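You operate a simulated robot arm through the tools that you are given. There is no shell and no other tool. Be economical: measure what you need, move in short steps, check, and stop when the job is done.

You are at the controls of a simulated two-armed robot. One attempt, no reset.

Task
Turn the elbow over on the rubber mat and rub its flash off.
Fine: Use the grey rubbing block and put it back; lay the elbow in the shallow blue bin, then carry the bin with both hands onto the steel plate. Drop and damage nothing. What is to be rubbed or washed off counts as gone when no trace of it is left.

The check looks at the end state, three seconds after you hand in, the way a careful person would. Anything else that was tipped, shoved, dropped, spilled or broken makes it a failure.

Robot
Two 7-joint arms with two-finger parallel grippers on one trunk, on a base that drives. Base frame: it is fixed to the floor where the robot stands at the start and does not move with it; the origin is under the middle of the robot, x ahead of it, y to its left, z up. Units: mm, degrees, N and s.
The left shoulder is at the start at [70, 133, 1101], the right one opposite. With the tool pointing down near the work surface each hand reaches from about 100 to 540 mm from the robot's upright axis, wherever it stands, measured 20 degrees to its own side. Places, roughly: elbow with a yellow band [-3250, -4000, 500]; rubber mat [600, -100, 800]; shallow blue bin [500, 100, 800]; steel plate [500, 400, 800]; tee with a green band [-3000, -4000, 500]. Payload 1.57 kg a hand.
Tool frame (each hand has its own): the origin (TCP) lies between the finger pads and is the grasp point; the fingertips stand 30 mm ahead of it; z points along the fingers, y is the line along which they close. The gripper opens to 80 mm. The fingers are 17 mm wide and 12 mm thick; the gripper's body (40 by 82 mm) begins 80 mm behind the TCP.
Orientation is that of the tool frame in the base frame, as a unit quaternion [x, y, z, w]. With the fingers straight down and closing along the base's y, the tool's x points along the base's -x, its y along +y and its z along -z.

Tools
- The arms move only by the tool jog_arm. It takes "left_motion", "right_motion" or both (then of equal length, played together; a hand with none holds still); each is one flat list of numbers, 7 for each row, row after row: the opening, from 0 (shut) to 1 (fully open), then the shift along the tool's x, y, z in mm, then the turn, a rotation vector about the tool's x, y, z in degrees. In form: [claw, dx, dy, dz, wx, wy, wz, claw, dx, dy, dz, wx, wy, wz, ...]. A call has 1 to 12 rows; each row is the pose to reach, as a shift and turn from the pose commanded when the call began, along the tool's axes at that moment. Each row takes 0.2 s and may step no farther than 50 mm and 8.6 degrees from the row before; otherwise, or with a gripper value out of range, the whole call is refused. Where a pose cannot be reached the arm comes as near as it can. A force on the tool above 40 N (or 10 N above the force at the start of the call, whichever is more), or a blocked arm, ends the call early, and 0.2 s more pass. Each finger travels about 153 mm/s and halts on what it meets, pressing with about 39 N; the grip force reading is that of the motor and also rises with nothing between the fingers. The clock runs only during rows and for 0.2 s after the last one: add rows that repeat a pose to give the fingers time. The reply holds the time, the measured pose of the TCP, the force on the tool along the base axes, the opening and the grip force, in the units named above and with some noise, with the torque about the TCP (base axes, N m) and any sound that the robot's microphone picked up, and new pictures: "views" is both (left out), scene, wrist or none (wrist: the cameras of the hands that moved).
- Cameras (640 x 400 px; columns grow to the right, rows downward): "scene" is now at [134.9, 5.6, 1322.7]; the picture's right is [0.07, -1.00, 0.00], its down [-0.65, -0.04, -0.76] and it looks along [0.76, 0.05, -0.65] (base axes); focal length 242 px, centre (320, 200). "left" rides on the left gripper at [72, 7, -122] in its tool frame; the picture's right is [-0.09, 1.00, 0.00], its down [-0.84, -0.08, -0.54] and it looks along [-0.54, -0.05, 0.84] (tool axes); focal length 238 px, centre (320, 200). "right" rides on the right gripper at [72, -7, -122] in its tool frame; the picture's right is [0.09, 1.00, 0.00], its down [-0.84, 0.08, -0.54] and it looks along [-0.54, 0.05, 0.84] (tool axes); focal length 238 px, centre (320, 200). There is no depth. A picture from a camera that has moved, and an enlarged one, comes with that camera's place and axes in the base frame and with its lens.
- lift_body(by): slides the trunk up (or, below 0, down) by that many mm; the arms and the scene camera ride with it, the base frame stays. It gives what a move gives, with no picture.
- roll_base(legs): drives the robot by 1 to 6 legs, each [ahead, left, turn to the left] in mm, mm and degrees, along the robot's own axes; the way and the turn of a leg run together, so that a leg with both is an arc; at most 1500 mm and 180 degrees a leg. The arms and the cameras ride along, it lands a little off, and it stops where it bumps. It gives what a move gives, and a new picture of the scene camera.
- aim_head(pan, tilt): turns the head with the scene camera to pan (to the left, within 86 degrees either way) and tilt (down, from -29 to 69), counted from straight ahead of the robot. It gives what a move gives, and a new picture of the scene camera.
- close_up(camera, box): a new picture of the part [left, top, right, bottom] of that camera's present view, enlarged. No time passes.
- sign_off(): hands the job in; it is judged then, once.

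Go step by step. Nothing tells you exact positions but the pictures and the camera data: compare them with the known pose of the tool, close in by small moves and look again before you grip or let go. The budget is 120 turns and 260 pictures, counting those below and the enlarged ones. Unless the task says otherwise, let go and move clear before handing in, and close with one line.

The tools are called after "Call:" as name(argument=value, ...) on one line, values as JSON. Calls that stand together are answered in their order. jog_arm: Moves the arms, as the interface text tells. Its arguments: {"type":"object","properties":{"left_motion":{"type":"array","items":{"type":"number"}},"right_motion":{"type":"array","items":{"type":"number"}},"views":{"type":"string","enum":["both","scene","wrist","none"]}},"required":[]} The other tools are called the same way: lift_body (by) slides the trunk up or down; roll_base (legs) drives the base; aim_head (pan, tilt) turns the head that bears the scene camera; close_up (camera, box) takes an enlarged picture of a part of a camera's view; sign_off () hands the job in.

At the start:

```text
t: 0.0
left_position: [520.3, 176.2, 1086.6]
left_orientation: [0.0, 1.0, 0.0, 0.0]
left_contact_force: [-0.5, -0.2, -0.1]
left_ft_torque: [-0.01, 0.01, 0.01]
left_opening: 80.1
left_gripper_force: 0.0
right_position: [458.7, -284.6, 1132.7]
right_orientation: [0.0, 1.0, 0.0, -0.001]
right_contact_force: [0.4, -0.5, 0.4]
right_ft_torque: [0.02, -0.01, -0.02]
right_opening: 79.9
right_gripper_force: 0.1
trunk travel left (down, up): [-675.0, 265.0]
robot x, y, heading: [1.1, -3.3, -0.1]
head pan, tilt: [3.9, 40.5]
```

scene: 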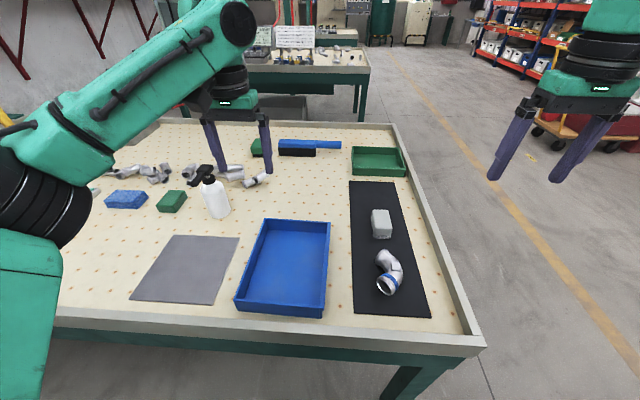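
right: 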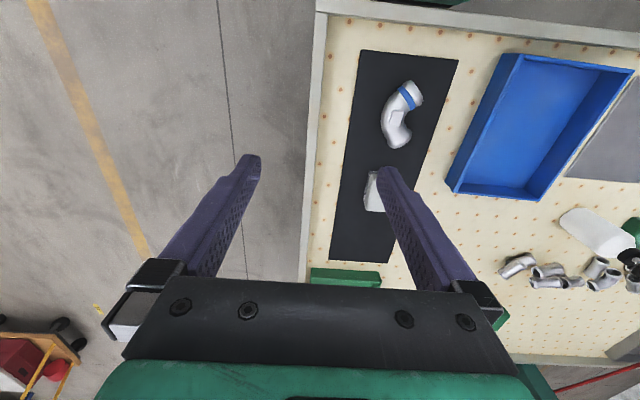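
left: 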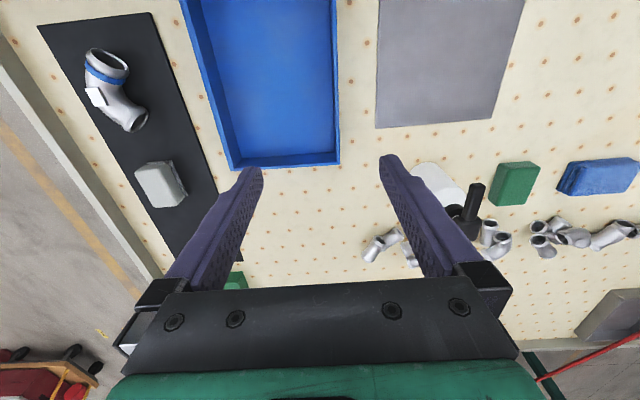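

The blue-banded elbow and the grey block lie on the black mat, the blue bin is to its left, and the steel plate is further left. I'll look closer before moving.

Call:
close_up(camera="scene", box=[330, 170, 450, 330])

Call:
close_up(camera="left", box=[40, 10, 240, 250])

Call:
close_up(camera="right", box=[330, 50, 470, 250])

```text
2.50 times, centred on (390, 250) of scene
camera zoom: at [134.9, 5.6, 1322.7], right [0.07, -1.0, 0.0], down [-0.65, -0.04, -0.76], along [0.76, 0.05, -0.65], focal length 604 px, centre (145, 75)
```

zoom: 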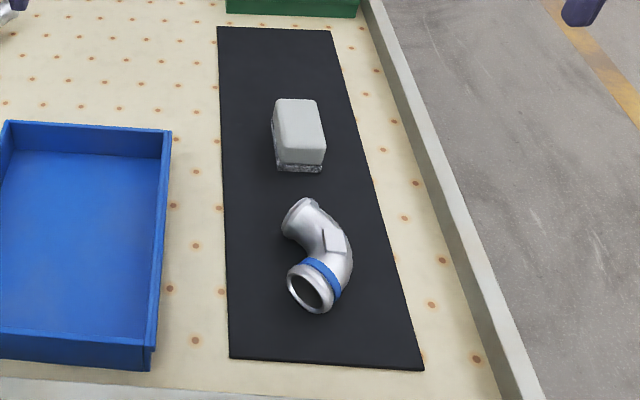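

```text
1.67 times, centred on (140, 130) of left
camera zoom: at [447.1, 182.2, 1207.8], right [0.09, 1.0, 0.0], down [0.84, -0.08, 0.54], along [0.54, -0.05, -0.84], focal length 397 px, centre (620, 317)
```

zoom: 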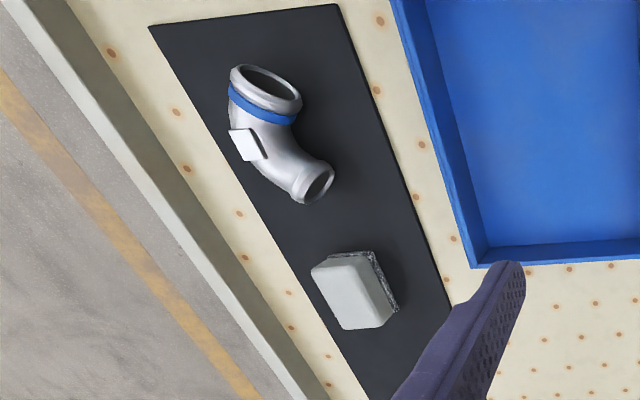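

```text
2.00 times, centred on (400, 150) of right
camera zoom: at [386.1, -290.8, 1254.7], right [-0.09, 1.0, 0.0], down [0.84, 0.08, 0.54], along [0.54, 0.05, -0.84], focal length 477 px, centre (160, 300)
```

zoom: 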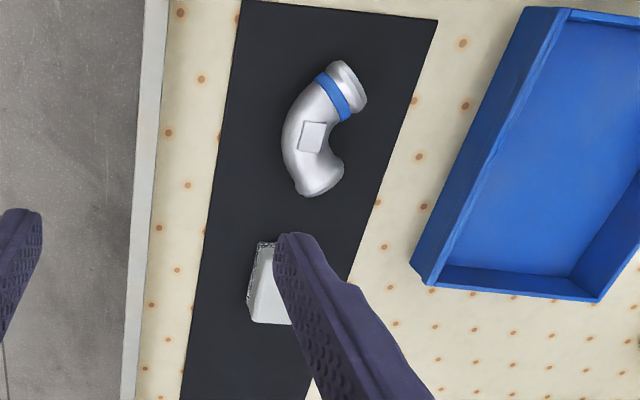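

The elbow is near (468,-137) and the block near (628,-136). I'll bring the right hand over for a closer look.

Call:
jog_arm(right_motion=[1, 22, 27, 27, 0, 0, 0, 1, 44, 54, 54, 0, 0, 0, 1, 66, 81, 81, 0, 0, 0, 1, 88, 108, 108, 0, 0, 0, 1, 110, 135, 133, 0, 0, 0], views="both")

```text
t: 1.2
left_position: [519.3, 176.7, 1085.0]
left_orientation: [0.001, 1.0, 0.0, -0.001]
left_contact_force: [-0.4, -0.1, 0.2]
left_ft_torque: [0.01, -0.02, 0.01]
left_opening: 79.9
left_gripper_force: 0.1
right_position: [347.4, -149.0, 1000.7]
right_orientation: [0.001, 1.0, -0.001, 0.001]
right_contact_force: [-0.5, 0.6, -0.3]
right_ft_torque: [0.01, 0.01, 0.0]
right_opening: 80.1
right_gripper_force: 0.0
trunk travel left (down, up): [-675.0, 265.0]
robot x, y, heading: [0.9, 0.6, 0.1]
head pan, tilt: [3.9, 40.5]
camera scene: at [135.0, 6.5, 1322.8], right [0.07, -1.0, 0.0], down [-0.65, -0.04, -0.76], along [0.76, 0.05, -0.65], focal length 242 px, centre (320, 200)
camera right: at [275.3, -155.8, 1122.2], right [-0.09, 1.0, 0.0], down [0.84, 0.08, 0.54], along [0.54, 0.05, -0.84], focal length 238 px, centre (320, 200)
```

scene: 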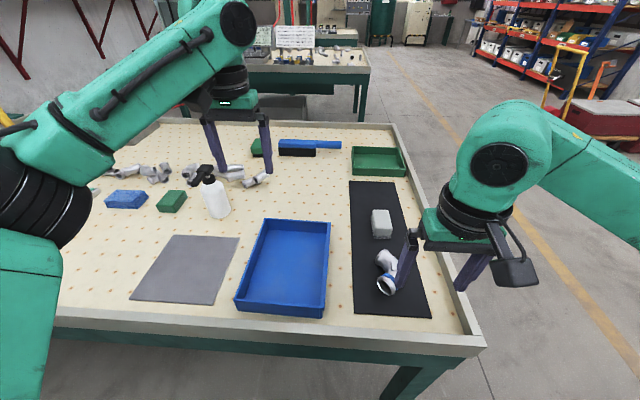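
right: 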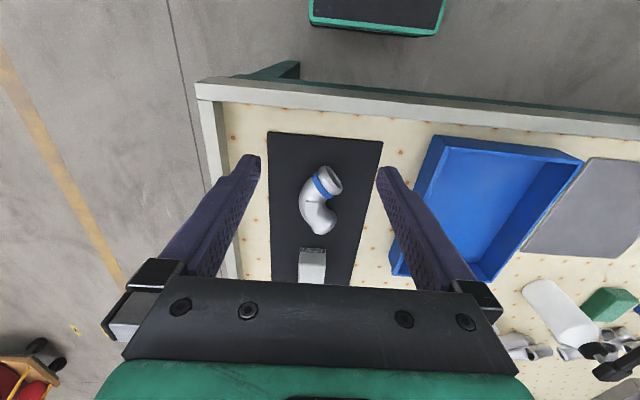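

The elbow is confirmed at about (466,-138). I'll enlarge it.

Call:
close_up(camera="right", box=[260, 130, 390, 290])

Call:
close_up(camera="left", box=[70, 30, 200, 220])

```text
2.50 times, centred on (325, 210) of right
camera zoom: at [275.3, -155.8, 1122.2], right [-0.09, 1.0, 0.0], down [0.84, 0.08, 0.54], along [0.54, 0.05, -0.84], focal length 596 px, centre (308, 175)
```

zoom: 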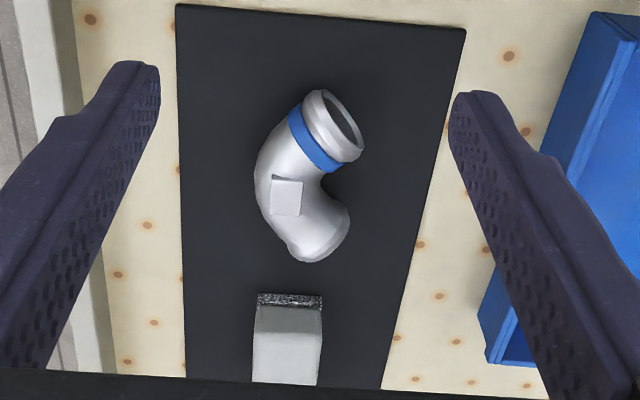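

```text
2.11 times, centred on (135, 125) of left
camera zoom: at [447.2, 183.0, 1207.6], right [0.09, 1.0, 0.0], down [0.84, -0.08, 0.54], along [0.54, -0.05, -0.84], focal length 502 px, centre (710, 358)
```

zoom: 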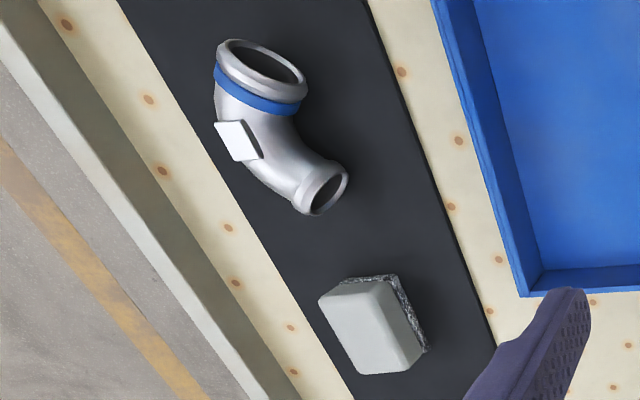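

The elbow lies flat with a pad on top, so the flash is presumably underneath. I plan to grip the band end with the right hand, turn 90° in the air, pass it to the left hand and lay it back upside down. I'll hover over the band end first.

Call:
jog_arm(right_motion=[1, -33, 2, 20, 0, 0, 0, 1, -66, 4, 40, 0, 0, 0, 1, -98, 6, 60, 0, 0, 0], views="wrist")

Call:
close_up(camera="right", box=[240, 60, 400, 220])

Call:
close_up(camera="scene", box=[340, 200, 440, 320])

```text
t: 2.0
left_position: [519.5, 175.4, 1085.2]
left_orientation: [0.0, 1.0, 0.0, 0.0]
left_contact_force: [0.5, -0.3, 0.3]
left_ft_torque: [-0.02, 0.01, 0.01]
left_opening: 80.0
left_gripper_force: 0.0
right_position: [447.9, -141.8, 939.4]
right_orientation: [0.0, 1.0, -0.001, -0.001]
right_contact_force: [1.4, -0.2, 0.5]
right_ft_torque: [0.03, 0.04, -0.02]
right_opening: 79.8
right_gripper_force: 0.0
trunk travel left (down, up): [-675.0, 265.0]
robot x, y, heading: [0.1, -0.8, 0.1]
head pan, tilt: [3.9, 40.5]
camera right: at [375.6, -148.5, 1061.7], right [-0.09, 1.0, 0.0], down [0.84, 0.08, 0.54], along [0.54, 0.05, -0.84], focal length 238 px, centre (320, 200)
```

right: 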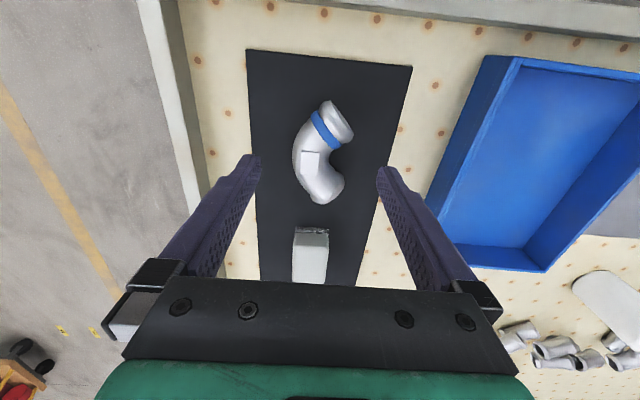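

```text
2.50 times, centred on (320, 140) of right
camera zoom: at [375.6, -148.5, 1061.7], right [-0.09, 1.0, 0.0], down [0.84, 0.08, 0.54], along [0.54, 0.05, -0.84], focal length 596 px, centre (320, 350)
```

zoom: 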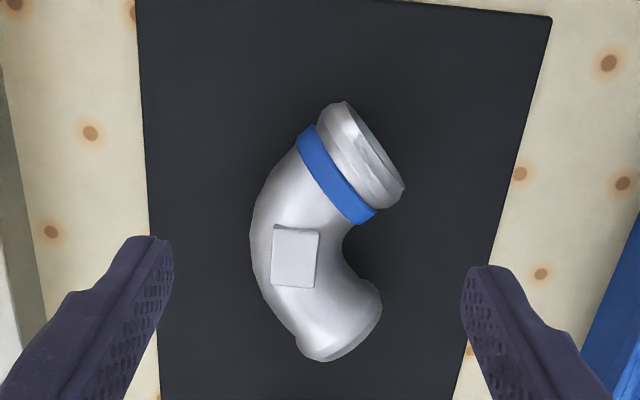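

```text
3.33 times, centred on (390, 260) of scene
camera zoom: at [135.9, 5.9, 1322.6], right [0.07, -1.0, 0.0], down [-0.65, -0.04, -0.76], along [0.76, 0.05, -0.65], focal length 805 px, centre (87, 0)
```

zoom: 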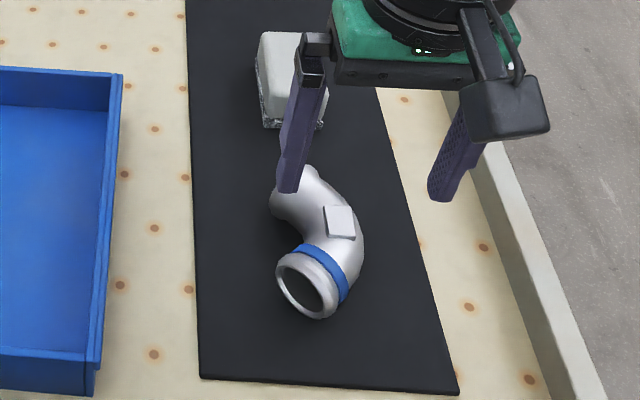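

The elbow is a 90° bend whose openings face +y, with its band-end leg at about (448,-139). I'll drive a little ahead and right first, so both arms can reach the mat.

Call:
roll_base(legs=[[0, -60, 0], [85, 0, 0]])

```text
t: 3.6
left_position: [602.8, 115.3, 1087.0]
left_orientation: [0.001, 1.0, 0.0, 0.001]
left_contact_force: [-0.2, -1.0, 0.5]
left_ft_torque: [0.01, -0.01, 0.01]
left_opening: 80.0
left_gripper_force: 0.0
right_position: [529.1, -202.5, 940.7]
right_orientation: [0.0, 1.0, 0.0, 0.0]
right_contact_force: [0.4, -0.6, -0.9]
right_ft_torque: [0.01, -0.01, 0.02]
right_opening: 79.9
right_gripper_force: 0.0
trunk travel left (down, up): [-675.0, 265.0]
robot x, y, heading: [81.7, -60.8, -0.1]
head pan, tilt: [3.9, 40.5]
camera scene: at [217.9, -54.6, 1322.9], right [0.07, -1.0, 0.0], down [-0.65, -0.04, -0.76], along [0.76, 0.05, -0.65], focal length 242 px, centre (320, 200)
```

scene: 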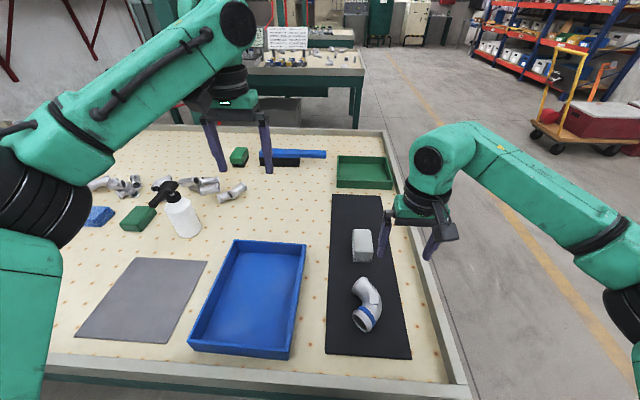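

There was no contact while driving. Next I bring the right hand above the band end and yaw it by 46°.

Call:
jog_arm(right_motion=[1, 13, 10, 7, 0, 0, 7.7, 1, 27, 21, 14, 0, 0, 15.3, 1, 40, 31, 20, 0, 0, 23, 1, 53, 42, 27, 0, 0, 30.7, 1, 67, 52, 34, 0, 0, 38.3, 1, 80, 62.5, 41, 0, 0, 46], views="both")

Call:
close_up(camera="right", box=[240, 60, 400, 220])

```text
t: 5.0
left_position: [603.1, 115.1, 1086.4]
left_orientation: [0.001, 1.0, -0.001, 0.0]
left_contact_force: [-0.3, 0.4, -0.4]
left_ft_torque: [0.02, -0.01, 0.02]
left_opening: 80.1
left_gripper_force: 0.1
right_position: [451.0, -139.0, 900.1]
right_orientation: [0.393, 0.92, 0.0, 0.001]
right_contact_force: [0.2, -1.5, -0.4]
right_ft_torque: [0.01, 0.01, 0.0]
right_opening: 80.0
right_gripper_force: 0.1
trunk travel left (down, up): [-675.0, 265.0]
robot x, y, heading: [84.6, -57.3, -0.0]
head pan, tilt: [3.9, 40.5]
camera scene: at [218.5, -53.2, 1322.8], right [0.07, -1.0, 0.0], down [-0.65, -0.04, -0.76], along [0.76, 0.05, -0.65], focal length 242 px, centre (320, 200)
camera right: at [395.9, -91.0, 1022.6], right [0.66, 0.76, 0.0], down [0.63, -0.55, 0.54], along [0.41, -0.36, -0.84], focal length 238 px, centre (320, 200)
```

scene: 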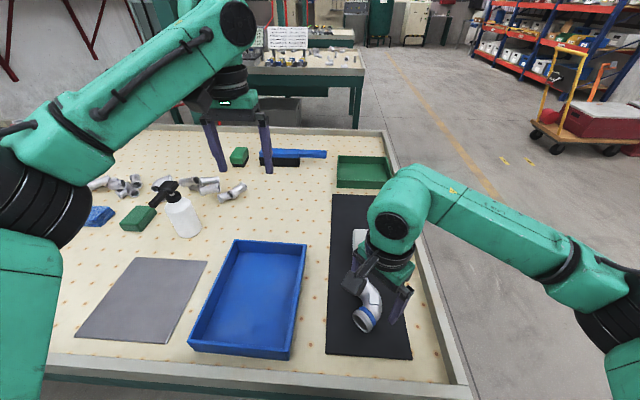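
right: 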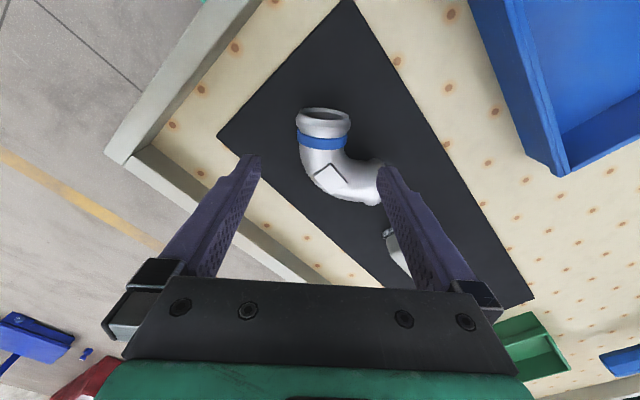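

```text
2.50 times, centred on (320, 140) of right
camera zoom: at [395.9, -91.0, 1022.6], right [0.66, 0.76, 0.0], down [0.63, -0.55, 0.54], along [0.41, -0.36, -0.84], focal length 596 px, centre (320, 350)
```

zoom: 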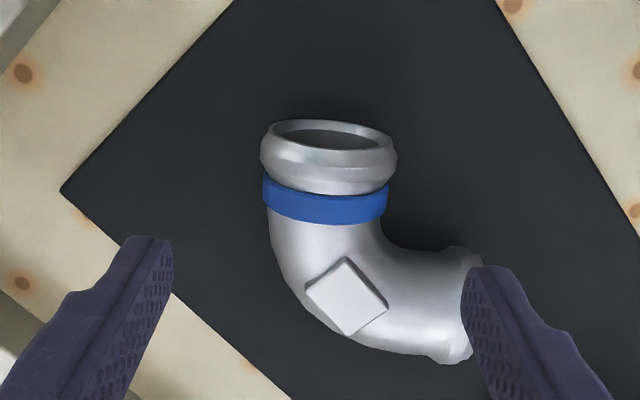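

The hand is well aligned. I'll narrow the opening to clear the inside of the bend, descend to z≈841 and close on the band-side tube.

Call:
jog_arm(right_motion=[0.66, 2, 0.5, 15, 0, 0, 0, 0.66, 2, 0.5, 30, 0, 0, 0, 0.66, 2, 0.5, 45, 0, 0, 0, 0.66, 2, 0.5, 59, 0, 0, 0], views="both")

Call:
close_up(camera="right", box=[240, 60, 400, 220])

Call:
close_up(camera="scene", box=[320, 240, 420, 350])

```text
t: 6.0
left_position: [603.0, 117.0, 1086.4]
left_orientation: [0.001, 1.0, -0.001, 0.0]
left_contact_force: [-0.4, -0.7, 0.4]
left_ft_torque: [-0.02, -0.02, 0.01]
left_opening: 80.1
left_gripper_force: 0.1
right_position: [450.0, -135.3, 841.1]
right_orientation: [0.391, 0.92, 0.001, 0.0]
right_contact_force: [-0.4, 2.7, 1.8]
right_ft_torque: [0.09, -0.03, 0.06]
right_opening: 54.3
right_gripper_force: 0.5
trunk travel left (down, up): [-675.0, 265.0]
robot x, y, heading: [86.6, -58.9, -0.1]
head pan, tilt: [3.9, 40.5]
camera scene: at [218.0, -52.5, 1322.9], right [0.07, -1.0, 0.0], down [-0.65, -0.04, -0.76], along [0.76, 0.05, -0.65], focal length 242 px, centre (320, 200)
camera right: at [394.1, -89.4, 962.4], right [0.65, 0.76, 0.0], down [0.64, -0.55, 0.54], along [0.41, -0.35, -0.84], focal length 238 px, centre (320, 200)
```

scene: 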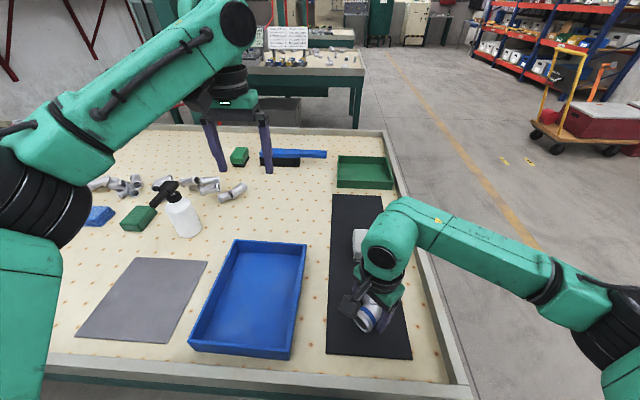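
right: 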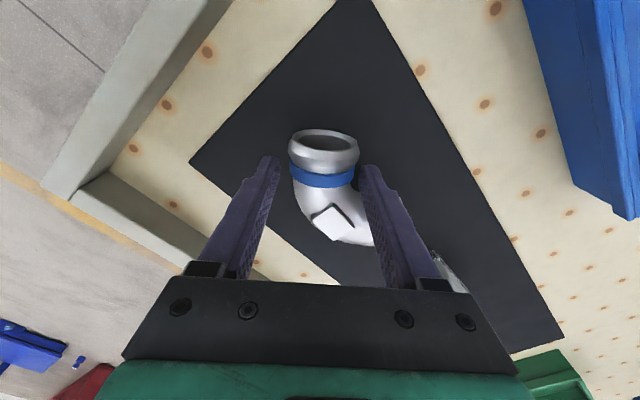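

```text
2.50 times, centred on (320, 140) of right
camera zoom: at [394.1, -89.4, 962.4], right [0.65, 0.76, 0.0], down [0.64, -0.55, 0.54], along [0.41, -0.35, -0.84], focal length 596 px, centre (320, 350)
```

zoom: 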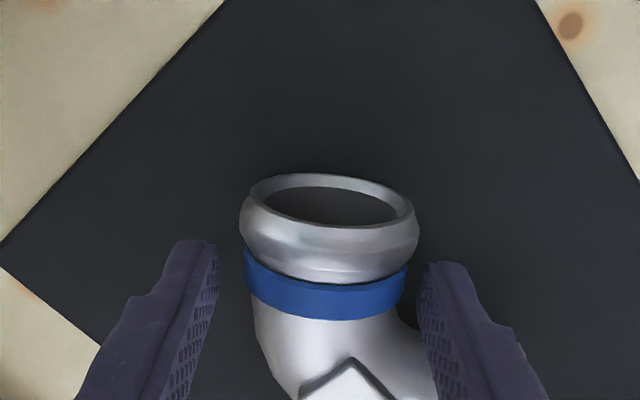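

```text
3.64 times, centred on (370, 295) of scene
camera zoom: at [218.0, -52.5, 1322.9], right [0.07, -1.0, 0.0], down [-0.65, -0.04, -0.76], along [0.76, 0.05, -0.65], focal length 878 px, centre (138, -146)
```

zoom: 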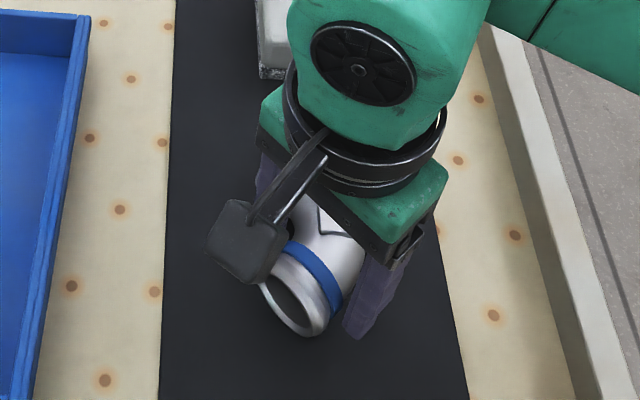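

The fingers straddle the tube, off by about 1–2 mm. I'll centre and close.

Call:
jog_arm(right_motion=[0.66, 0, 1.5, 0, 0, 0, 0, 0.45, 0, 1.5, 0, 0, 0, 0, 0.3, 0, 1.5, 0, 0, 0, 0, 0.3, 0, 1.5, 0, 0, 0, 0], views="wrist")

```text
t: 7.0
left_position: [601.8, 116.4, 1086.7]
left_orientation: [0.001, 1.0, 0.0, -0.001]
left_contact_force: [0.1, -0.2, -0.1]
left_ft_torque: [-0.06, -0.01, 0.03]
left_opening: 80.2
left_gripper_force: 0.0
right_position: [451.9, -136.1, 839.8]
right_orientation: [0.392, 0.92, 0.0, 0.0]
right_contact_force: [-0.1, 2.9, -0.1]
right_ft_torque: [0.15, -0.11, 0.2]
right_opening: 46.9
right_gripper_force: 38.8
trunk travel left (down, up): [-675.0, 265.0]
robot x, y, heading: [80.9, -60.7, 0.1]
head pan, tilt: [3.9, 40.5]
camera right: at [396.0, -88.9, 962.3], right [0.65, 0.76, 0.0], down [0.64, -0.55, 0.54], along [0.41, -0.35, -0.84], focal length 238 px, centre (320, 200)
```

right: 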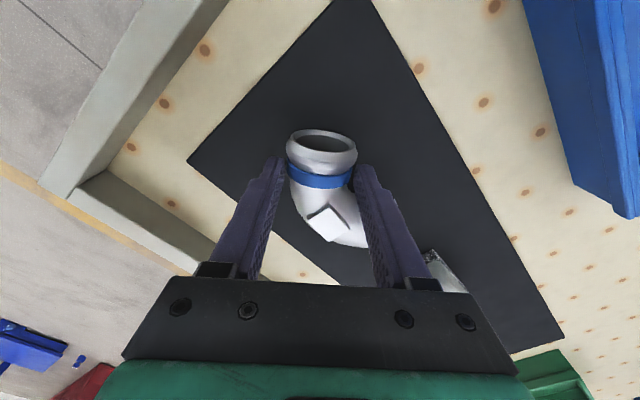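

The grip reads 47 mm at full force. I'll lift straight up.

Call:
jog_arm(right_motion=[0.3, 0, 1.5, -15, 0, 0, 0, 0.3, 0, 1.5, -40, 0, 0, 0, 0.3, 0, 1.5, -70, 0, 0, 0, 0.3, 0, 1.5, -110, 0, 0, 0, 0.3, 0, 1.5, -150, 0, 0, 0, 0.3, 0, 1.5, -190, 0, 0, 0], views="wrist")

```text
t: 8.4
left_position: [602.3, 115.5, 1086.4]
left_orientation: [0.001, 1.0, 0.0, 0.0]
left_contact_force: [-0.3, 0.3, -0.5]
left_ft_torque: [0.0, 0.0, -0.05]
left_opening: 79.7
left_gripper_force: 0.1
right_position: [451.5, -133.7, 1031.7]
right_orientation: [0.393, 0.92, 0.0, -0.001]
right_contact_force: [0.3, 1.0, -5.1]
right_ft_torque: [-0.01, 0.12, 0.0]
right_opening: 47.1
right_gripper_force: 38.9
trunk travel left (down, up): [-675.0, 265.0]
robot x, y, heading: [86.1, -55.8, 0.0]
head pan, tilt: [3.9, 40.5]
camera right: at [395.8, -86.5, 1152.9], right [0.65, 0.76, 0.0], down [0.64, -0.55, 0.54], along [0.41, -0.35, -0.84], focal length 238 px, centre (320, 200)
```

right: 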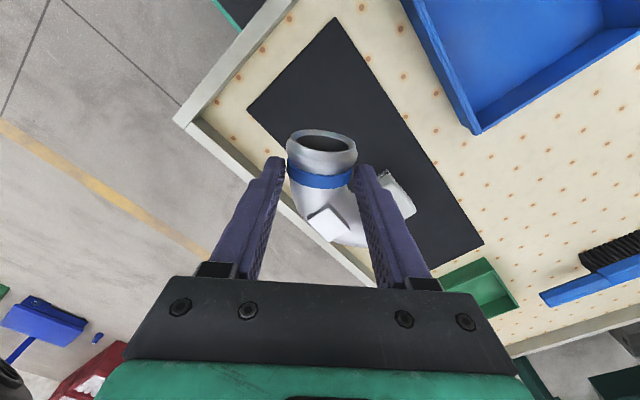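

The elbow is lifted cleanly. Now I turn the right hand about base x by 90°, so it points left (+y) and the elbow's underside faces the left hand.

Call:
jog_arm(right_motion=[0.3, 0, 0, 0, -5.65, 5.92, 0, 0.3, 0, 0, 0, -11.31, 11.83, 0, 0.3, 0, 0, 0, -16.96, 17.75, 0, 0.3, 0, 0, 0, -22.62, 23.66, 0, 0.3, 0, 0, 0, -28.27, 29.58, 0, 0.3, 0, 0, 0, -33.92, 35.5, 0, 0.3, 0, 0, 0, -39.58, 41.41, 0, 0.3, 0, 0, 0, -45.23, 47.33, 0, 0.3, 0, 0, 0, -50.89, 53.24, 0, 0.3, 0, 0, 0, -56.54, 59.16, 0, 0.3, 0, 0, 0, -62.19, 65.08, 0, 0.3, 0, 0, 0, -62.19, 65.08, 0], views="both")

Call:
close_up(camera="left", box=[0, 0, 320, 200])

```text
t: 11.0
left_position: [604.7, 115.2, 1086.0]
left_orientation: [0.001, 1.0, 0.0, 0.0]
left_contact_force: [0.1, 0.5, -0.3]
left_ft_torque: [0.02, -0.02, -0.01]
left_opening: 80.0
left_gripper_force: 0.1
right_position: [451.6, -136.1, 1030.9]
right_orientation: [0.277, 0.65, 0.65, -0.279]
right_contact_force: [-0.2, 1.1, -4.5]
right_ft_torque: [-0.14, 0.11, -0.01]
right_opening: 47.0
right_gripper_force: 38.9
trunk travel left (down, up): [-675.0, 265.0]
robot x, y, heading: [82.3, -59.6, -0.2]
head pan, tilt: [3.9, 40.5]
camera scene: at [219.4, -53.8, 1322.7], right [0.07, -1.0, 0.0], down [-0.65, -0.04, -0.76], along [0.76, 0.05, -0.65], focal length 242 px, centre (320, 200)
camera right: at [397.4, -258.0, 1077.7], right [0.66, 0.0, 0.75], down [0.64, -0.54, -0.55], along [0.41, 0.84, -0.35], focal length 238 px, centre (320, 200)
```

scene: 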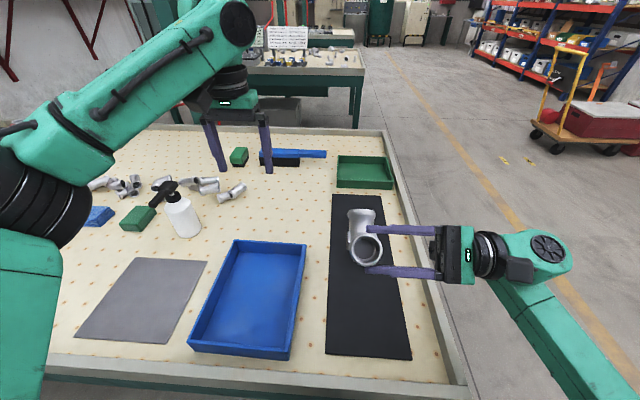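
right: 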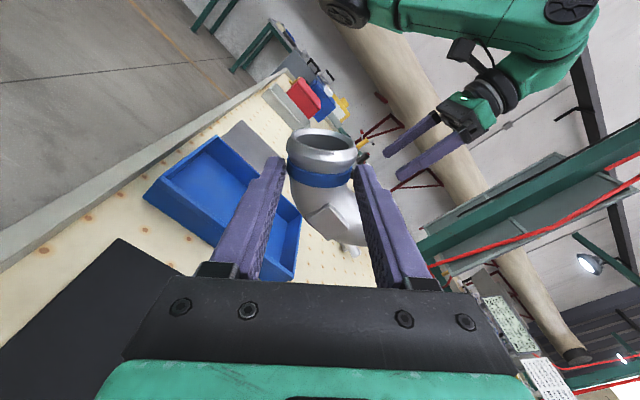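

```text
2.00 times, centred on (160, 100) of left
camera zoom: at [531.7, 122.4, 1207.7], right [0.09, 1.0, 0.0], down [0.84, -0.08, 0.54], along [0.54, -0.05, -0.84], focal length 477 px, centre (640, 400)
```

zoom: 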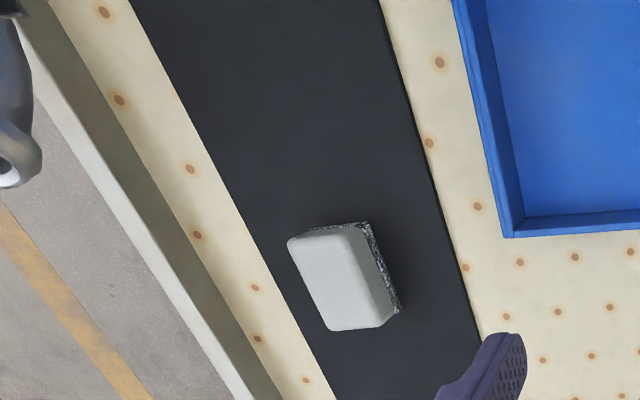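

The elbow now stands as a U with its underside towards +y. I bring the left hand nearer and yaw it 48° to match the small leg.

Call:
jog_arm(left_motion=[1, 16, -9, 4, 0, 0, 8, 1, 31, -18, 9, 0, 0, 16, 1, 47, -28, 13, 0, 0, 24, 1, 63, -37, 17, 0, 0, 32, 1, 78, -46, 22, 0, 0, 40, 1, 94, -55, 26, 0, 0, 48], views="none")

Call:
jog_arm(left_motion=[1, 0, 0, 0, 5.47, -6.08, 0, 1, 0, 0, 0, 10.95, -12.16, 0, 1, 0, 0, 0, 16.42, -18.25, 0, 1, 0, 0, 0, 21.89, -24.33, 0, 1, 0, 0, 0, 27.36, -30.41, 0, 1, 0, 0, 0, 32.84, -36.49, 0, 1, 0, 0, 0, 38.31, -42.57, 0, 1, 0, 0, 0, 43.78, -48.65, 0, 1, 0, 0, 0, 49.25, -54.74, 0, 1, 0, 0, 0, 54.73, -60.82, 0, 1, 0, 0, 0, 60.2, -66.9, 0], views="both")

Call:
close_up(camera="left", box=[220, 60, 420, 260])

```text
t: 12.4
left_position: [508.1, 60.2, 1059.7]
left_orientation: [0.408, 0.913, 0.0, 0.0]
left_contact_force: [0.1, 0.7, -0.6]
left_ft_torque: [0.03, -0.01, 0.01]
left_opening: 79.8
left_gripper_force: 0.1
right_position: [450.9, -134.9, 1030.2]
right_orientation: [0.277, 0.651, 0.649, -0.279]
right_contact_force: [-0.3, -0.8, -4.9]
right_ft_torque: [-0.2, 0.14, -0.01]
right_opening: 47.0
right_gripper_force: 39.4
trunk travel left (down, up): [-675.0, 265.0]
robot x, y, heading: [83.7, -58.0, -0.1]
head pan, tilt: [3.9, 40.5]
```

```text
t: 14.8
left_position: [510.7, 60.2, 1060.9]
left_orientation: [-0.288, -0.645, 0.647, -0.288]
left_contact_force: [0.1, 0.0, -0.1]
left_ft_torque: [-0.01, 0.02, 0.03]
left_opening: 80.1
left_gripper_force: 0.1
right_position: [451.7, -136.2, 1031.0]
right_orientation: [0.277, 0.651, 0.649, -0.28]
right_contact_force: [0.3, 0.1, -5.1]
right_ft_torque: [-0.15, 0.13, 0.04]
right_opening: 46.7
right_gripper_force: 38.5
trunk travel left (down, up): [-675.0, 265.0]
robot x, y, heading: [83.0, -58.9, 0.1]
head pan, tilt: [3.9, 40.5]
camera scene: at [219.6, -53.6, 1322.7], right [0.07, -1.0, 0.0], down [-0.65, -0.04, -0.76], along [0.76, 0.05, -0.65], focal length 242 px, centre (320, 200)
camera left: at [466.6, 182.7, 1001.7], right [0.8, 0.0, -0.6], down [0.5, 0.54, 0.67], along [0.32, -0.84, 0.44], focal length 238 px, centre (320, 200)
```

scene: 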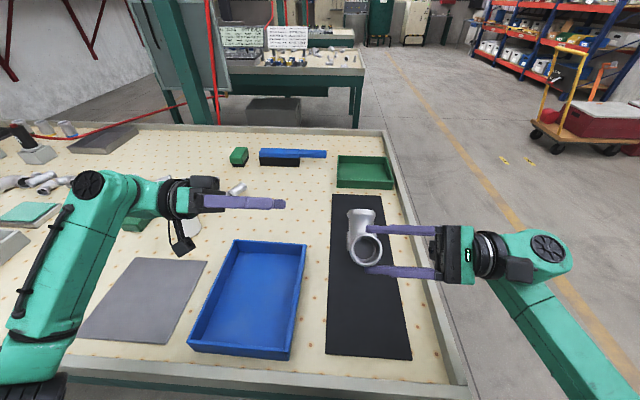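
left: 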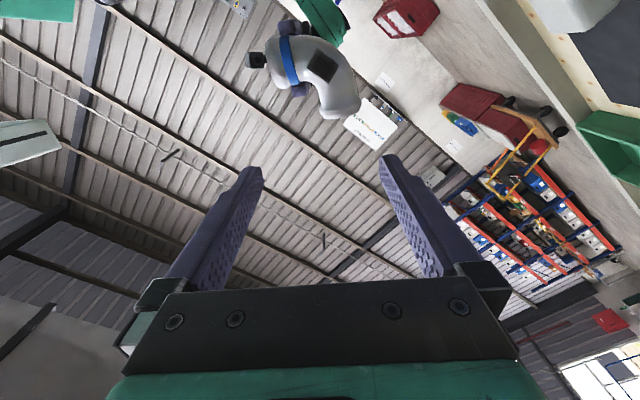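

```text
2.00 times, centred on (320, 160) of left
camera zoom: at [466.6, 182.7, 1001.7], right [0.8, 0.0, -0.6], down [0.5, 0.54, 0.67], along [0.32, -0.84, 0.44], focal length 477 px, centre (320, 280)
```

zoom: 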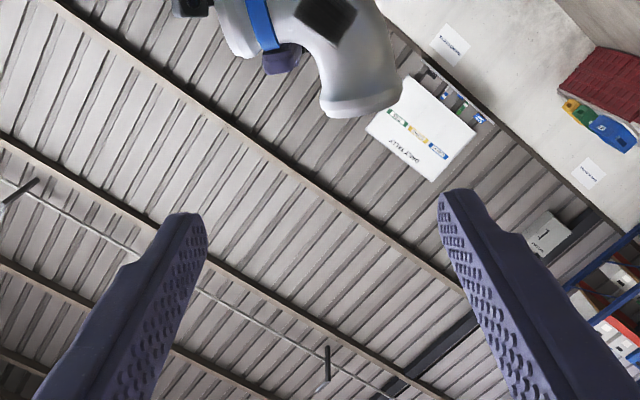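

The underside shows a dark square patch, which must be the flash. I'll take a closer look.

Call:
close_up(camera="left", box=[240, 0, 400, 150])

```text
2.67 times, centred on (320, 75) of left
camera zoom: at [466.6, 182.7, 1001.7], right [0.8, 0.0, -0.6], down [0.5, 0.54, 0.67], along [0.32, -0.84, 0.44], focal length 636 px, centre (320, 533)
```

zoom: 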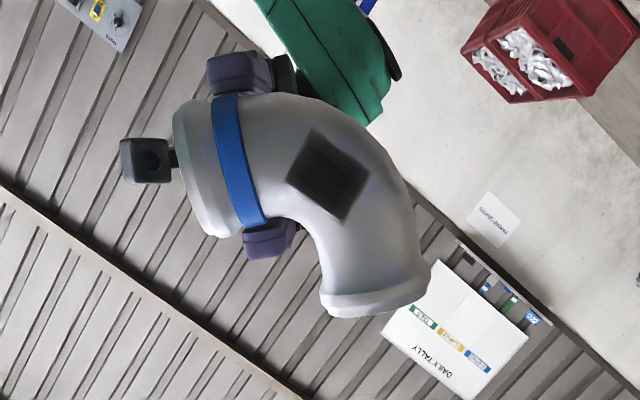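

The flash patch and the small leg are clear; the leg's grip point is near (517,-121,1033). I advance the left hand partway, correct the yaw by -6° and check.

Call:
jog_arm(left_motion=[0.78, 5.4, 7.7, 33, 0, 0, -2, 0.78, 10.7, 15.3, 67, 0, 0, -4, 0.78, 16.1, 23, 100, 0, 0, -6], views="both")

Call:
close_up(camera="left", box=[220, 20, 420, 220])

Call:
close_up(camera="right", box=[240, 80, 440, 260])

```text
t: 15.6
left_position: [514.9, -41.3, 1033.8]
left_orientation: [0.253, 0.661, -0.66, 0.253]
left_contact_force: [0.6, -0.6, 0.2]
left_ft_torque: [-0.04, 0.0, -0.03]
left_opening: 62.4
left_gripper_force: 0.1
right_position: [452.0, -135.9, 1030.2]
right_orientation: [0.277, 0.65, 0.65, -0.279]
right_contact_force: [0.3, 0.0, -5.0]
right_ft_torque: [-0.17, 0.16, -0.03]
right_opening: 46.9
right_gripper_force: 38.8
trunk travel left (down, up): [-675.0, 265.0]
robot x, y, heading: [82.5, -57.7, -0.2]
head pan, tilt: [3.9, 40.5]
camera scene: at [219.6, -54.7, 1322.7], right [0.07, -1.0, 0.0], down [-0.65, -0.04, -0.76], along [0.76, 0.05, -0.65], focal length 242 px, centre (320, 200)
camera left: at [466.7, 81.0, 979.8], right [0.73, 0.0, -0.68], down [0.57, 0.54, 0.62], along [0.37, -0.84, 0.4], focal length 238 px, centre (320, 200)
```

scene: 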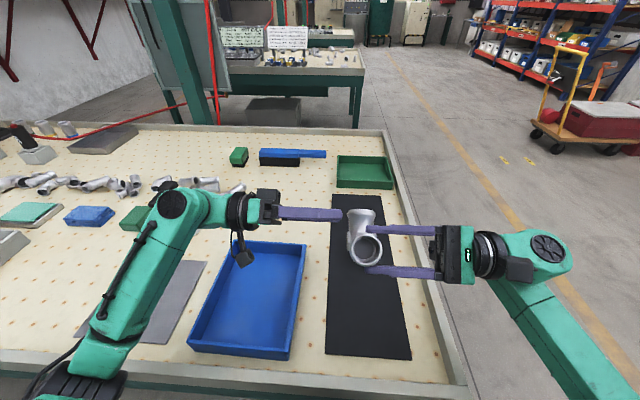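
left: 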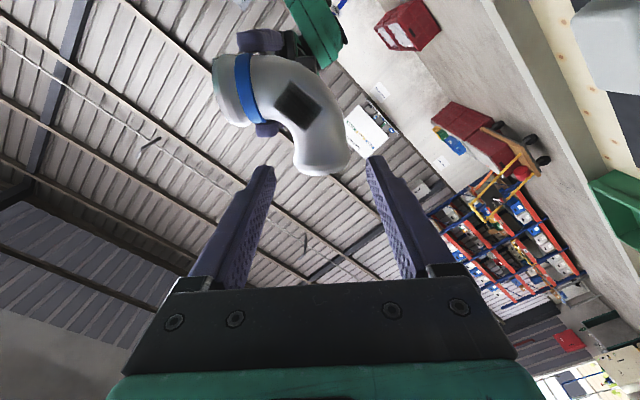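

```text
2.00 times, centred on (320, 120) of left
camera zoom: at [466.7, 81.0, 979.8], right [0.73, 0.0, -0.68], down [0.57, 0.54, 0.62], along [0.37, -0.84, 0.4], focal length 477 px, centre (320, 360)
```

zoom: 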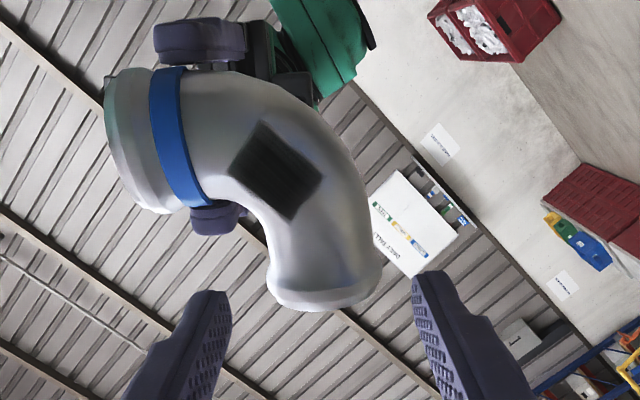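

```text
2.22 times, centred on (340, 170) of right
camera zoom: at [397.6, -258.5, 1077.7], right [0.66, 0.0, 0.75], down [0.64, -0.54, -0.55], along [0.41, 0.84, -0.36], focal length 530 px, centre (276, 267)
```

zoom: 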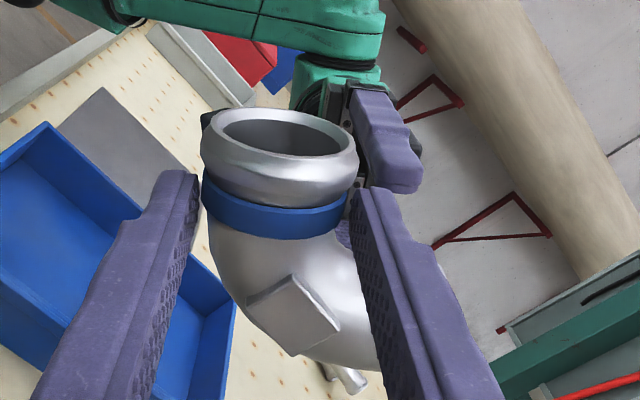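

The small leg is centred between the left fingers. I advance 64 mm and shift 3 mm outward, then check before closing.

Call:
jog_arm(left_motion=[0.78, -3, 0, 16, 0, 0, 0, 0.78, -3, 0, 32, 0, 0, 0, 0.78, -3, 0, 48, 0, 0, 0, 0.78, -3, 0, 64, 0, 0, 0], views="both")

Call:
close_up(camera="left", box=[220, 60, 420, 260])

Call:
close_up(camera="scene", box=[310, 190, 450, 300])

```text
t: 16.6
left_position: [518.8, -104.8, 1035.8]
left_orientation: [0.254, 0.66, -0.66, 0.253]
left_contact_force: [-0.1, -0.5, 0.5]
left_ft_torque: [0.01, -0.03, -0.01]
left_opening: 62.4
left_gripper_force: 0.1
right_position: [451.1, -135.9, 1032.3]
right_orientation: [0.277, 0.65, 0.65, -0.279]
right_contact_force: [0.6, 0.7, -5.7]
right_ft_torque: [-0.17, 0.12, -0.03]
right_opening: 46.6
right_gripper_force: 38.7
trunk travel left (down, up): [-675.0, 265.0]
robot x, y, heading: [84.3, -52.8, -0.2]
head pan, tilt: [3.9, 40.5]
camera scene: at [219.6, -54.4, 1322.6], right [0.07, -1.0, 0.0], down [-0.65, -0.04, -0.76], along [0.76, 0.05, -0.65], focal length 242 px, centre (320, 200)
camera left: at [469.9, 17.4, 981.6], right [0.73, 0.0, -0.68], down [0.57, 0.54, 0.62], along [0.37, -0.84, 0.4], focal length 238 px, centre (320, 200)
```

scene: 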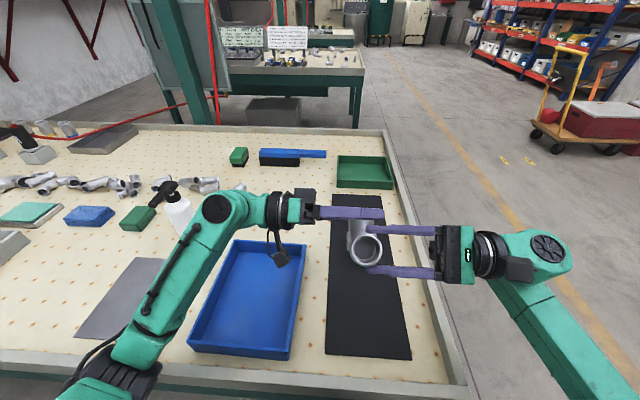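
left: 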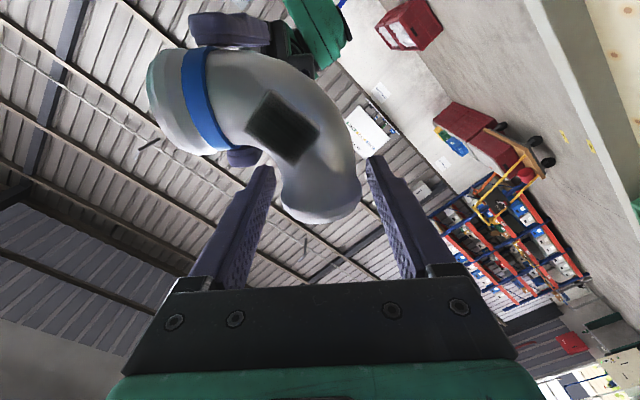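

```text
2.00 times, centred on (320, 160) of left
camera zoom: at [469.9, 17.4, 981.6], right [0.73, 0.0, -0.68], down [0.57, 0.54, 0.62], along [0.37, -0.84, 0.4], focal length 477 px, centre (320, 280)
```

zoom: 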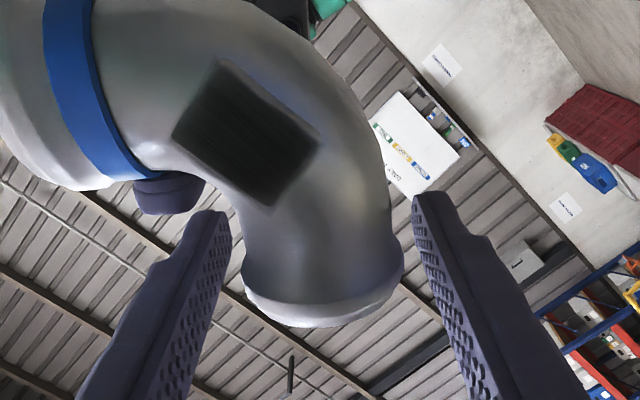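

```text
3.64 times, centred on (380, 245) of scene
camera zoom: at [219.6, -54.4, 1322.6], right [0.07, -1.0, 0.0], down [-0.65, -0.04, -0.76], along [0.76, 0.05, -0.65], focal length 878 px, centre (102, 36)
```

zoom: 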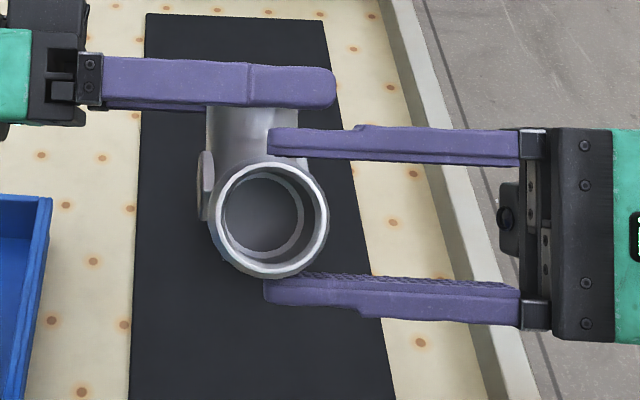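

The left fingers straddle the small leg, centred and clear of the right fingers. I close the left hand.

Call:
jog_arm(left_motion=[0.6, 0, 0, 0, 0, 0, 0, 0.4, 0, 0, 0, 0, 0, 0, 0.3, 0, 0, 0, 0, 0, 0, 0.3, 0, 0, 0, 0, 0, 0], views="wrist")

```text
t: 17.6
left_position: [519.3, -104.6, 1033.2]
left_orientation: [-0.254, -0.66, 0.661, -0.252]
left_contact_force: [3.6, -5.4, -0.2]
left_ft_torque: [-0.03, 0.14, 0.43]
left_opening: 48.1
left_gripper_force: 38.8
right_position: [451.9, -135.9, 1030.5]
right_orientation: [0.276, 0.651, 0.65, -0.28]
right_contact_force: [-5.0, 4.6, -3.0]
right_ft_torque: [-0.09, -0.2, -0.06]
right_opening: 46.6
right_gripper_force: 38.7
trunk travel left (down, up): [-675.0, 265.0]
robot x, y, heading: [82.4, -64.2, -0.1]
head pan, tilt: [3.9, 40.5]
camera left: at [469.8, 18.0, 981.5], right [0.73, 0.0, -0.68], down [0.57, 0.54, 0.62], along [0.37, -0.84, 0.4], focal length 238 px, centre (320, 200)
```

left: 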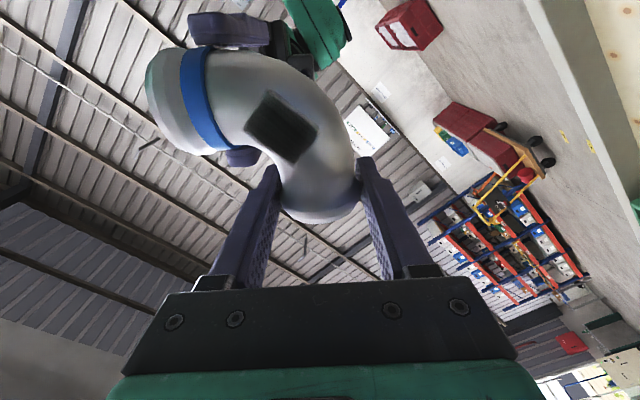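

Both hands hold it. I open the right slightly and draw it straight back.

Call:
jog_arm(right_motion=[0.66, 0, 0, 0, 0, 0, 0, 0.66, 0, 0, 0, 0, 0, 0, 0.66, 0, 0, -10, 0, 0, 0, 0.66, 0, 0, -40, 0, 0, 0, 0.66, 0, 0, -80, 0, 0, 0, 0.66, 0, 0, -120, 0, 0, 0], views="both")

```text
t: 19.0
left_position: [518.2, -104.6, 1034.4]
left_orientation: [0.253, 0.661, -0.66, 0.252]
left_contact_force: [0.4, -0.9, -0.4]
left_ft_torque: [0.01, -0.21, 0.0]
left_opening: 48.0
left_gripper_force: 38.6
right_position: [450.9, -256.7, 1030.1]
right_orientation: [0.277, 0.65, 0.649, -0.28]
right_contact_force: [0.1, -0.4, 0.9]
right_ft_torque: [-0.02, -0.01, 0.02]
right_opening: 52.7
right_gripper_force: 0.1
trunk travel left (down, up): [-675.0, 265.0]
robot x, y, heading: [82.6, -58.7, 0.1]
head pan, tilt: [3.9, 40.5]
camera scene: at [219.4, -54.6, 1322.7], right [0.07, -1.0, 0.0], down [-0.65, -0.04, -0.76], along [0.76, 0.05, -0.65], focal length 242 px, centre (320, 200)
camera right: at [397.5, -379.1, 1077.2], right [0.66, 0.0, 0.75], down [0.64, -0.54, -0.55], along [0.41, 0.84, -0.35], focal length 238 px, centre (320, 200)
```

scene: 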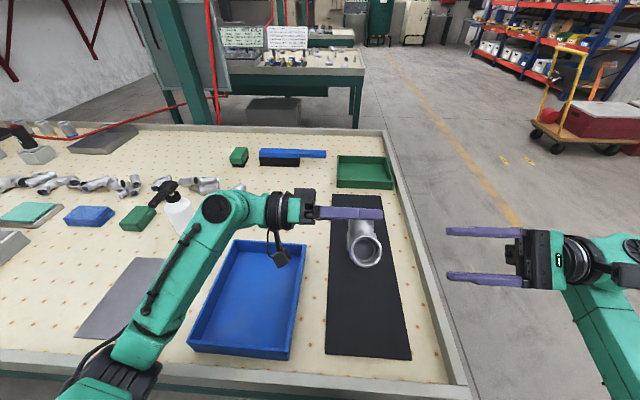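
right: 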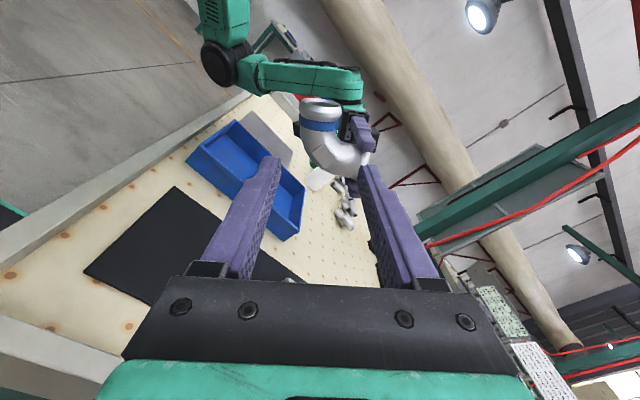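

The left hand holds the elbow alone and the right is clear. I rotate the left hand to point down, which brings the flash side up.

Call:
jog_arm(left_motion=[0.3, 0, 0, 0, -6.08, 5.47, 0, 0.3, 0, 0, 0, -12.16, 10.95, 0, 0.3, 0, 0, 0, -18.25, 16.42, 0, 0.3, 0, 0, 0, -24.33, 21.89, 0, 0.3, 0, 0, 0, -30.41, 27.36, 0, 0.3, 0, 0, 0, -36.49, 32.84, 0, 0.3, 0, 0, 0, -42.57, 38.31, 0, 0.3, 0, 0, 0, -48.65, 43.78, 0, 0.3, 0, 0, 0, -54.74, 49.25, 0, 0.3, 0, 0, 0, -60.82, 54.73, 0, 0.3, 0, 0, 0, -66.9, 60.2, 0, 0.3, 0, 0, 0, -66.9, 60.2, 0], views="both")

```text
t: 21.6
left_position: [518.7, -103.6, 1035.9]
left_orientation: [0.358, 0.934, 0.0, 0.0]
left_contact_force: [0.8, -0.1, -4.9]
left_ft_torque: [-0.06, -0.19, 0.02]
left_opening: 47.9
left_gripper_force: 38.8
right_position: [452.0, -255.4, 1032.0]
right_orientation: [0.276, 0.651, 0.649, -0.28]
right_contact_force: [0.2, 0.4, 0.3]
right_ft_torque: [-0.01, -0.03, -0.02]
right_opening: 52.8
right_gripper_force: 0.1
trunk travel left (down, up): [-675.0, 265.0]
robot x, y, heading: [85.2, -59.9, -0.2]
head pan, tilt: [3.9, 40.5]
camera scene: at [219.6, -53.1, 1322.6], right [0.07, -1.0, 0.0], down [-0.65, -0.04, -0.76], along [0.76, 0.05, -0.65], focal length 242 px, centre (320, 200)
camera left: at [469.3, -49.9, 1156.7], right [0.74, 0.68, 0.0], down [0.57, -0.62, 0.54], along [0.37, -0.4, -0.84], focal length 238 px, centre (320, 200)
```

scene: 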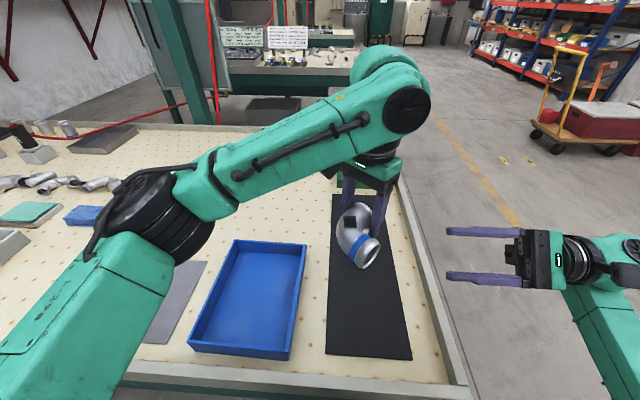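
left: 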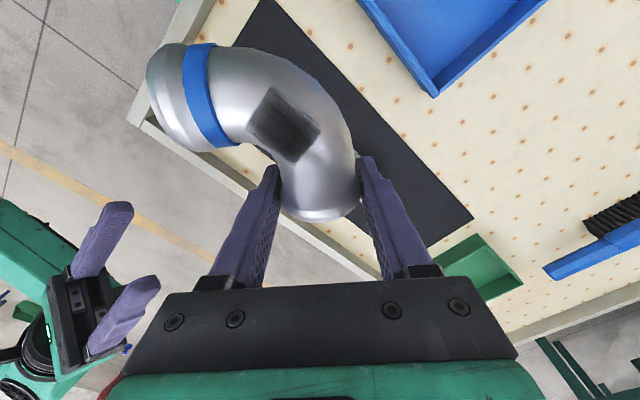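

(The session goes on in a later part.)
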